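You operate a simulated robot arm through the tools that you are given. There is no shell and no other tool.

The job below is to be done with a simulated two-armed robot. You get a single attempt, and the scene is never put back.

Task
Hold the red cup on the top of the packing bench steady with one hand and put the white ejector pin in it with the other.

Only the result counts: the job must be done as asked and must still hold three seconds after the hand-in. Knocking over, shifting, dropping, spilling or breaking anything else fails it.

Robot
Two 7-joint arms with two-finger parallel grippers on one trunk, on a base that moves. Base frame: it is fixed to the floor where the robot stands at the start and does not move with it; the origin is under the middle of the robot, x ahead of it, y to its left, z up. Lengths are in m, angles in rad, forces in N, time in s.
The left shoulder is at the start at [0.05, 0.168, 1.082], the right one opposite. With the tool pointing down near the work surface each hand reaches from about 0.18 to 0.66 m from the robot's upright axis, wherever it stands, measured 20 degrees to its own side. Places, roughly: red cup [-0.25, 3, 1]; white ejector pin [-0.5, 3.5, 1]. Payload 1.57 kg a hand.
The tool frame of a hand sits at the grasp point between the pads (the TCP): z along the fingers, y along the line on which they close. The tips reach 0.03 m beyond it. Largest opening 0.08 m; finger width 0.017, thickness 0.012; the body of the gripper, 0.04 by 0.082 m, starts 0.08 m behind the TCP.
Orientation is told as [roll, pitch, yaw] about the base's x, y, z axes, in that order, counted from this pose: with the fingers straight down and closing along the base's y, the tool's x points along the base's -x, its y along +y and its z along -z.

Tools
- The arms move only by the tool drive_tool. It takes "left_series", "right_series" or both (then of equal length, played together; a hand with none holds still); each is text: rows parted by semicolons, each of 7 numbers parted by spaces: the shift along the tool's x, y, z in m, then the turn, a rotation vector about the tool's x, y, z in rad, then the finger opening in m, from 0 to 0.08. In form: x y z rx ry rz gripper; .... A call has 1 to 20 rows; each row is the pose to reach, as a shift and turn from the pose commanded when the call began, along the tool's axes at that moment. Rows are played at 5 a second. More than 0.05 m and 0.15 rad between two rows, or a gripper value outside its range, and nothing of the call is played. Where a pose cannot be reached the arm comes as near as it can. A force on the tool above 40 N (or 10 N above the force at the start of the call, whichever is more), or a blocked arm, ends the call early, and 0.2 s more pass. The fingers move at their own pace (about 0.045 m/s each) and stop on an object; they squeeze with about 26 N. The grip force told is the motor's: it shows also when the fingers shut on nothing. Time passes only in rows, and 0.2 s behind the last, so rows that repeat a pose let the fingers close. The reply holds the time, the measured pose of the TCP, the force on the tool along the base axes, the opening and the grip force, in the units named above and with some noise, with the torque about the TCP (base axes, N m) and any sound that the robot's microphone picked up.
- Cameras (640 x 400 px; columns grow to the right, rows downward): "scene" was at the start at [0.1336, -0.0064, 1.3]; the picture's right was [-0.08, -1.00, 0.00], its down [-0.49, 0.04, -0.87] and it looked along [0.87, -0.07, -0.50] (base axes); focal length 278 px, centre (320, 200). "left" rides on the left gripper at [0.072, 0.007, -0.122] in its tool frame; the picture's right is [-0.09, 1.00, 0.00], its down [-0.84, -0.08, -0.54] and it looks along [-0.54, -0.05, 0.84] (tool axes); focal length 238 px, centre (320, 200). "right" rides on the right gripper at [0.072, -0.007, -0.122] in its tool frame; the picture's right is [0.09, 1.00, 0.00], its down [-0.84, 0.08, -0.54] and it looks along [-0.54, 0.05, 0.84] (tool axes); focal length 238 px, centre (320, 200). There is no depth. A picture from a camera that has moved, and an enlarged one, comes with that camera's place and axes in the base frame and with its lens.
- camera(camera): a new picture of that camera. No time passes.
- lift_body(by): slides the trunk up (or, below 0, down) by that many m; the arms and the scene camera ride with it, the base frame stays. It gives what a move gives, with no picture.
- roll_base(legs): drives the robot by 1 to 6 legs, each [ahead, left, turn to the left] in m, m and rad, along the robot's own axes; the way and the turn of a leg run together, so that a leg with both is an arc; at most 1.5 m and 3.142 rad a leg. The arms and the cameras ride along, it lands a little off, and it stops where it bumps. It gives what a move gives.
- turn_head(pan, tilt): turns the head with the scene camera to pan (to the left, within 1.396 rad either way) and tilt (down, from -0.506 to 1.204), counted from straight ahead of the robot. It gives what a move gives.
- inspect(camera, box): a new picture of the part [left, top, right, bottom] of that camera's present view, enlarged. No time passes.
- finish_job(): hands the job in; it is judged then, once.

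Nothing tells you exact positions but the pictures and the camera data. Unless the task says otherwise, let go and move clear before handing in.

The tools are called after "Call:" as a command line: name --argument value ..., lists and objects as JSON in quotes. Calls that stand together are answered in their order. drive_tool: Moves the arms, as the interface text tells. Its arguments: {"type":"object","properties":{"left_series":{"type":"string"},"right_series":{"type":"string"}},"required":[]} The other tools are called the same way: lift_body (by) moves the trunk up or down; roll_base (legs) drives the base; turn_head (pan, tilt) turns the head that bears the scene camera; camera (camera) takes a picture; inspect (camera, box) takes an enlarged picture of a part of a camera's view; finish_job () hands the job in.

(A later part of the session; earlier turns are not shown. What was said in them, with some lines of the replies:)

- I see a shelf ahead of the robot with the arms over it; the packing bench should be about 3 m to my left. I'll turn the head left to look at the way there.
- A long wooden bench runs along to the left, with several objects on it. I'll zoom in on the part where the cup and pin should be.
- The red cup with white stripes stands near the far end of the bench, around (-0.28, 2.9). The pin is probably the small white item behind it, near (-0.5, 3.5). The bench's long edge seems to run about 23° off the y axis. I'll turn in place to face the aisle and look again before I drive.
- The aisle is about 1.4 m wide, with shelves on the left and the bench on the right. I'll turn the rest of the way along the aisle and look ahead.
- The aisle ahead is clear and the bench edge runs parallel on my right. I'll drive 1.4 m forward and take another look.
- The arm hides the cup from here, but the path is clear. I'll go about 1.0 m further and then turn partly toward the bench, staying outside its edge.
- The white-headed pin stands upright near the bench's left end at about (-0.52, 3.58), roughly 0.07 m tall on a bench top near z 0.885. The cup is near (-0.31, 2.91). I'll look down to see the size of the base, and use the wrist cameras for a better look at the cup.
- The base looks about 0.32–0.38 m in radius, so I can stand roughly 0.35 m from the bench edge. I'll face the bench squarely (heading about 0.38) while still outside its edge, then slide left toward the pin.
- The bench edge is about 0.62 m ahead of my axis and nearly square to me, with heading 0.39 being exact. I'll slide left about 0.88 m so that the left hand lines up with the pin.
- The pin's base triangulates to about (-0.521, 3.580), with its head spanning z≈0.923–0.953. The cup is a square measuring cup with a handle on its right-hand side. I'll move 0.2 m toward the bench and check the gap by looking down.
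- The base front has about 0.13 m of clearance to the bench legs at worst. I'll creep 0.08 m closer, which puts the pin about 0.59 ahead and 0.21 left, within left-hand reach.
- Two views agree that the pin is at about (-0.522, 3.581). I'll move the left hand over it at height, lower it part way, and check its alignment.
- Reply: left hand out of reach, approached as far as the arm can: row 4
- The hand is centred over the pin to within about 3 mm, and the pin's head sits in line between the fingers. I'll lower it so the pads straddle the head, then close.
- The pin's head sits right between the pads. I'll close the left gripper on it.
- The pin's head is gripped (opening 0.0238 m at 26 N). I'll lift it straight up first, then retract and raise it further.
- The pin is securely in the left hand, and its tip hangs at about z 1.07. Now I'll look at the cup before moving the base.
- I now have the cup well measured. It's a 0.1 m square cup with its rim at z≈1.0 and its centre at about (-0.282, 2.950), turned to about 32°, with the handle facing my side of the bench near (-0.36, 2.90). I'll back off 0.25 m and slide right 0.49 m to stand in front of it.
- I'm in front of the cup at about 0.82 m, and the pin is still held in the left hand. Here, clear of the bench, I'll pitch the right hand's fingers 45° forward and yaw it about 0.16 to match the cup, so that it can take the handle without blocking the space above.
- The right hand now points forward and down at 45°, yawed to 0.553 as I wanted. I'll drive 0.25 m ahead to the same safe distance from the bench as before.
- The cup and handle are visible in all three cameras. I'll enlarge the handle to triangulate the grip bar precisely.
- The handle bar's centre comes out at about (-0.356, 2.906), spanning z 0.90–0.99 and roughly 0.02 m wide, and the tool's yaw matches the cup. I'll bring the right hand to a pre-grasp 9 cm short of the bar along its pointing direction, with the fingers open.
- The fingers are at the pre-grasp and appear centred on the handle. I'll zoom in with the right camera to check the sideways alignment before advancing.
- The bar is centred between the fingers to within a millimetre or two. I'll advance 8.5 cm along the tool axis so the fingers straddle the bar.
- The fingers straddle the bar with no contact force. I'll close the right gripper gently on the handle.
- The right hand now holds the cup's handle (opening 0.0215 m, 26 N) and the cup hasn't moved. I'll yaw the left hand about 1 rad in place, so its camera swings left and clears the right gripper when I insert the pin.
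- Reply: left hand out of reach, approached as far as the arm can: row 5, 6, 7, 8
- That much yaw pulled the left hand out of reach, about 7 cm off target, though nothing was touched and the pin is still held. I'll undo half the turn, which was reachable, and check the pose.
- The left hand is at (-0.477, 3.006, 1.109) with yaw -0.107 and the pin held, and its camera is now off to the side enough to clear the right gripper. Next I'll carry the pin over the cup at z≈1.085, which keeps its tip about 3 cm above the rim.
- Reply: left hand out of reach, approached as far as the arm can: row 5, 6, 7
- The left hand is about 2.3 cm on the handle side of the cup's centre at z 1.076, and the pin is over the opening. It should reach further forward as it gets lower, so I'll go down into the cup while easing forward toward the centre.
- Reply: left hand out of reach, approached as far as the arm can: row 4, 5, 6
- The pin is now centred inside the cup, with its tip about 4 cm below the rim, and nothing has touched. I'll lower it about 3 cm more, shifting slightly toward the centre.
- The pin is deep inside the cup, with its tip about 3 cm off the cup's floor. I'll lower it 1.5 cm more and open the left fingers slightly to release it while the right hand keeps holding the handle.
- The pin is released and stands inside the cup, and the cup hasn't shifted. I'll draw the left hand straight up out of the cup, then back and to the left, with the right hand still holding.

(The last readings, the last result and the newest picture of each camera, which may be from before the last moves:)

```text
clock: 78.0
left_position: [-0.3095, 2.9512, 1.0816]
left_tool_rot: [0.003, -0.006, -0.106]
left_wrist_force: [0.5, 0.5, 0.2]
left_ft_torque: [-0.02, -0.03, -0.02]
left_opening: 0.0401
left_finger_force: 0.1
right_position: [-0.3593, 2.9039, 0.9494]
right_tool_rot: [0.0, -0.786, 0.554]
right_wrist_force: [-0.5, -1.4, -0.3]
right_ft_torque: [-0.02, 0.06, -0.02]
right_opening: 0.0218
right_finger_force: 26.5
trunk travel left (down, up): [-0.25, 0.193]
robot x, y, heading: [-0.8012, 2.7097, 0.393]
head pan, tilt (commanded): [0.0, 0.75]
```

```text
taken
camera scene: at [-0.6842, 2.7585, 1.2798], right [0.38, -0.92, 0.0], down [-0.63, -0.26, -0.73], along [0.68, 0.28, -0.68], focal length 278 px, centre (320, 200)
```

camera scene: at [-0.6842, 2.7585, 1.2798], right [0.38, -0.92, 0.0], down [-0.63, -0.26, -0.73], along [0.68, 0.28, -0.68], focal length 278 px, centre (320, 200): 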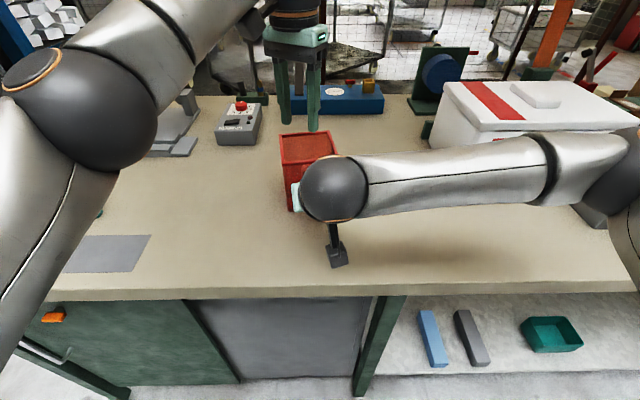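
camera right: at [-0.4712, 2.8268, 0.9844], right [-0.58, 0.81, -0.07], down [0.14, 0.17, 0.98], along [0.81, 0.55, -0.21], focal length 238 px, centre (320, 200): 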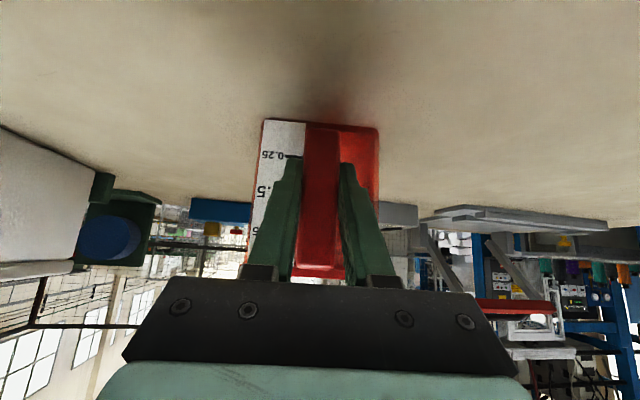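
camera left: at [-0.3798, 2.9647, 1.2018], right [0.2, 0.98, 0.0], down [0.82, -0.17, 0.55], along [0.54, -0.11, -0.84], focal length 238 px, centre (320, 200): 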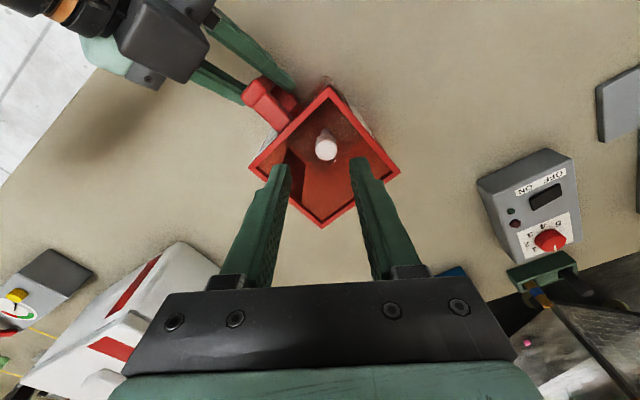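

The pin stands inside the cup, seen clearly from above. I'll pull the left hand back and left, away from the cup.

Call:
drive_tool --left_series "0.035 0.007 -0.006 0 0 0 0.04; 0.07 0.014 -0.012 0 0 0 0.04; 0.105 0.022 -0.018 0 0 0 0.04; 0.14 0.029 -0.024 0 0 0 0.04; 0.172 0.036 -0.03 0 0 0 0.04; 0.172 0.036 -0.03 0 0 0 0.04"

Call:
camera --camera "left"

Call:
camera --camera "right"

```text
clock: 79.4
left_position: [-0.4735, 3.006, 1.1117]
left_tool_rot: [0.001, 0.0, -0.109]
left_wrist_force: [-0.9, 0.1, 0.4]
left_ft_torque: [-0.01, 0.03, -0.01]
left_opening: 0.0397
left_finger_force: 0.2
right_position: [-0.3602, 2.9042, 0.9491]
right_tool_rot: [-0.001, -0.789, 0.551]
right_wrist_force: [0.2, -0.1, -0.4]
right_ft_torque: [-0.03, 0.0, 0.02]
right_opening: 0.0218
right_finger_force: 26.3
trunk travel left (down, up): [-0.25, 0.193]
robot x, y, heading: [-0.8039, 2.7093, 0.39]
head pan, tilt (commanded): [0.0, 0.75]
```

```text
taken
camera left: at [-0.5448, 3.0204, 1.2321], right [0.2, 0.98, 0.0], down [0.82, -0.17, 0.54], along [0.53, -0.11, -0.84], focal length 238 px, centre (320, 200)
```

left: 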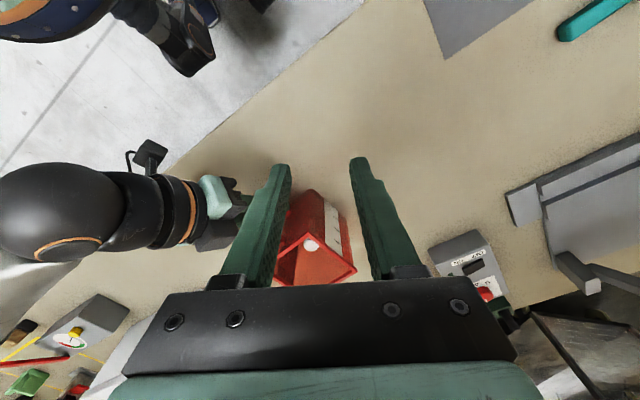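

```text
taken
camera right: at [-0.4711, 2.8266, 0.9844], right [-0.58, 0.81, -0.07], down [0.14, 0.17, 0.98], along [0.81, 0.55, -0.21], focal length 238 px, centre (320, 200)
```

right: 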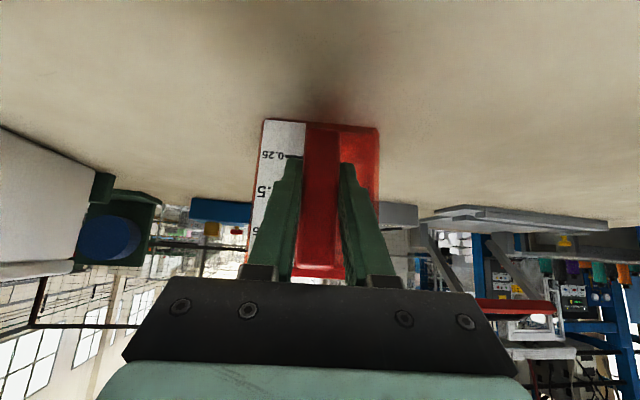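

The left hand is clear and the cup still stands in place with the pin in it. Now I'll open the right hand gently to let go of the handle.

Call:
drive_tool --right_series "0 0 0 0 0 0 0.022; 0 0 0 0 0 0 0.028; 0 0 0 0 0 0 0.036; 0 0 0 0 0 0 0.048; 0 0 0 0 0 0 0.062; 0 0 0 0 0 0 0.078; 0 0 0 0 0 0 0.078; 0 0 0 0 0 0 0.078"

Call:
camera --camera "right"

Call:
camera --camera "left"

```text
clock: 81.2
left_position: [-0.4746, 3.0062, 1.1111]
left_tool_rot: [0.002, 0.001, -0.11]
left_wrist_force: [-0.4, 0.6, 0.3]
left_ft_torque: [0.02, 0.0, 0.0]
left_opening: 0.0401
left_finger_force: 0.1
right_position: [-0.3588, 2.9031, 0.9486]
right_tool_rot: [-0.001, -0.786, 0.552]
right_wrist_force: [-0.3, -0.4, -0.4]
right_ft_torque: [0.0, 0.0, 0.01]
right_opening: 0.0778
right_finger_force: 0.0
trunk travel left (down, up): [-0.25, 0.193]
robot x, y, heading: [-0.8027, 2.711, 0.392]
head pan, tilt (commanded): [0.0, 0.75]
```

```text
taken
camera right: at [-0.4711, 2.8266, 0.9844], right [-0.58, 0.81, -0.07], down [0.14, 0.17, 0.98], along [0.81, 0.55, -0.21], focal length 238 px, centre (320, 200)
```

right: 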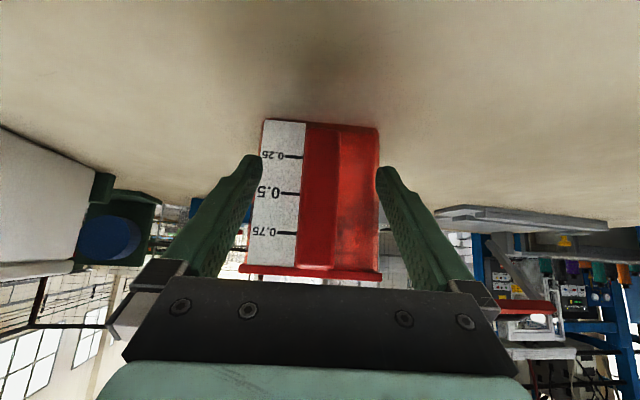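

```text
taken
camera left: at [-0.5444, 3.0203, 1.2321], right [0.2, 0.98, 0.0], down [0.82, -0.17, 0.54], along [0.53, -0.11, -0.84], focal length 238 px, centre (320, 200)
```

left: 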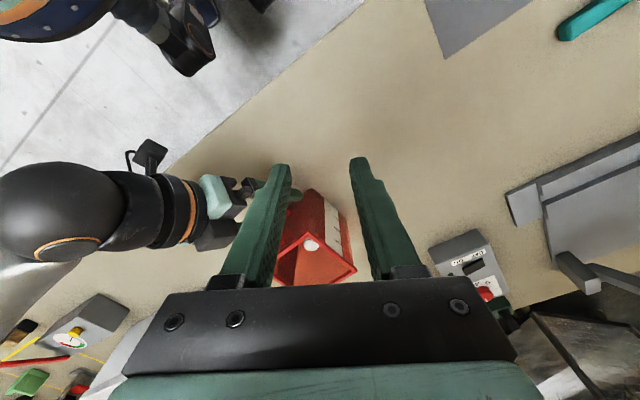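

The handle is free and the cup stands untouched. I'll draw the right hand back along its own axis and then to the right, away from the cup.

Call:
drive_tool --right_series "0 0 -0.02 0 0 0 0.078; 0 0 -0.045 0 0 0 0.078; 0 0 -0.07 0 0 0 0.078; 0 0 -0.09 0 0 0 0.078; -0.01 -0.03 -0.1 0 0 0 0.078; -0.02 -0.07 -0.11 0 0 0 0.078; -0.03 -0.11 -0.12 0 0 0 0.078; -0.04 -0.14 -0.13 0 0 0 0.078; -0.04 -0.14 -0.13 0 0 0 0.078"

Call:
camera --camera "scene"

Call:
camera --camera "left"

```text
clock: 83.2
left_position: [-0.4751, 3.0059, 1.112]
left_tool_rot: [0.001, -0.001, -0.108]
left_wrist_force: [0.8, 0.5, -0.5]
left_ft_torque: [-0.03, 0.03, 0.0]
left_opening: 0.04
left_finger_force: 0.1
right_position: [-0.3413, 2.7511, 1.0695]
right_tool_rot: [-0.002, -0.786, 0.554]
right_wrist_force: [0.4, -0.1, 0.0]
right_ft_torque: [-0.03, 0.01, -0.01]
right_opening: 0.0783
right_finger_force: 0.0
trunk travel left (down, up): [-0.25, 0.193]
robot x, y, heading: [-0.8019, 2.7101, 0.392]
head pan, tilt (commanded): [0.0, 0.75]
```

```text
taken
camera scene: at [-0.6842, 2.7586, 1.2798], right [0.38, -0.92, 0.0], down [-0.63, -0.26, -0.73], along [0.68, 0.28, -0.68], focal length 278 px, centre (320, 200)
```

scene: 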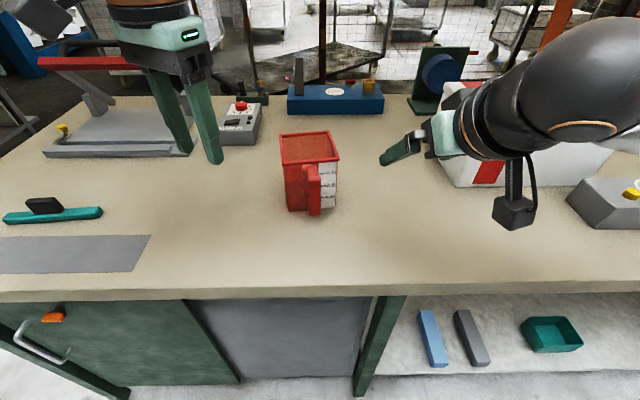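

```text
taken
camera left: at [-0.5445, 3.0205, 1.2321], right [0.2, 0.98, 0.0], down [0.82, -0.17, 0.54], along [0.53, -0.11, -0.84], focal length 238 px, centre (320, 200)
```

left: 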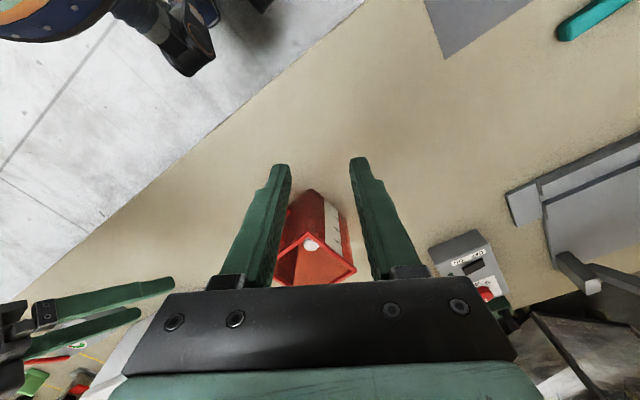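

Both hands are clear and the cup stands where it was. I'll take one enlarged look to confirm the pin is inside before handing in.

Call:
inspect --camera "left" --box '[260, 170, 380, 290]'

Call:
inspect --camera "scene" --box '[250, 110, 370, 230]'

```text
3.33 times, centred on (320, 230) of left
camera zoom: at [-0.5445, 3.0205, 1.2321], right [0.2, 0.98, 0.0], down [0.82, -0.17, 0.54], along [0.53, -0.11, -0.84], focal length 794 px, centre (320, 100)
```

zoom: 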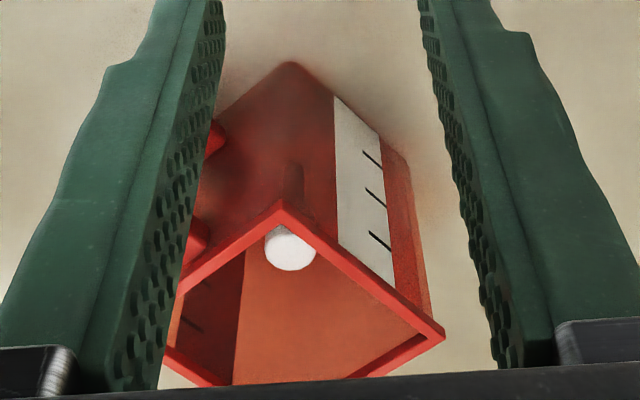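

```text
3.33 times, centred on (310, 170) of scene
camera zoom: at [-0.6842, 2.7586, 1.2798], right [0.38, -0.92, 0.0], down [-0.63, -0.26, -0.73], along [0.68, 0.28, -0.68], focal length 926 px, centre (353, 300)
```

zoom: 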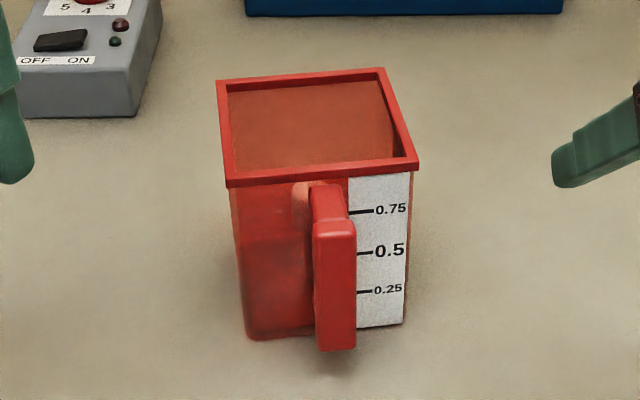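

The pin is standing inside the red cup, the cup is upright where it was, and both hands are empty and clear of it. I'm handing the job in.

Call:
finish_job

```text
The job is handed in.
```

The white ejector pin is in the red cup. I held the cup by its handle with the right hand while the left hand lowered the pin in and let go.

In the last pictures the cup stood upright where it began, with the pin standing inside it. Both hands were empty and clear of it. I saw nothing else on the bench knocked or moved. I handed the job in and have had no verdict back, so I can't say how it was judged.
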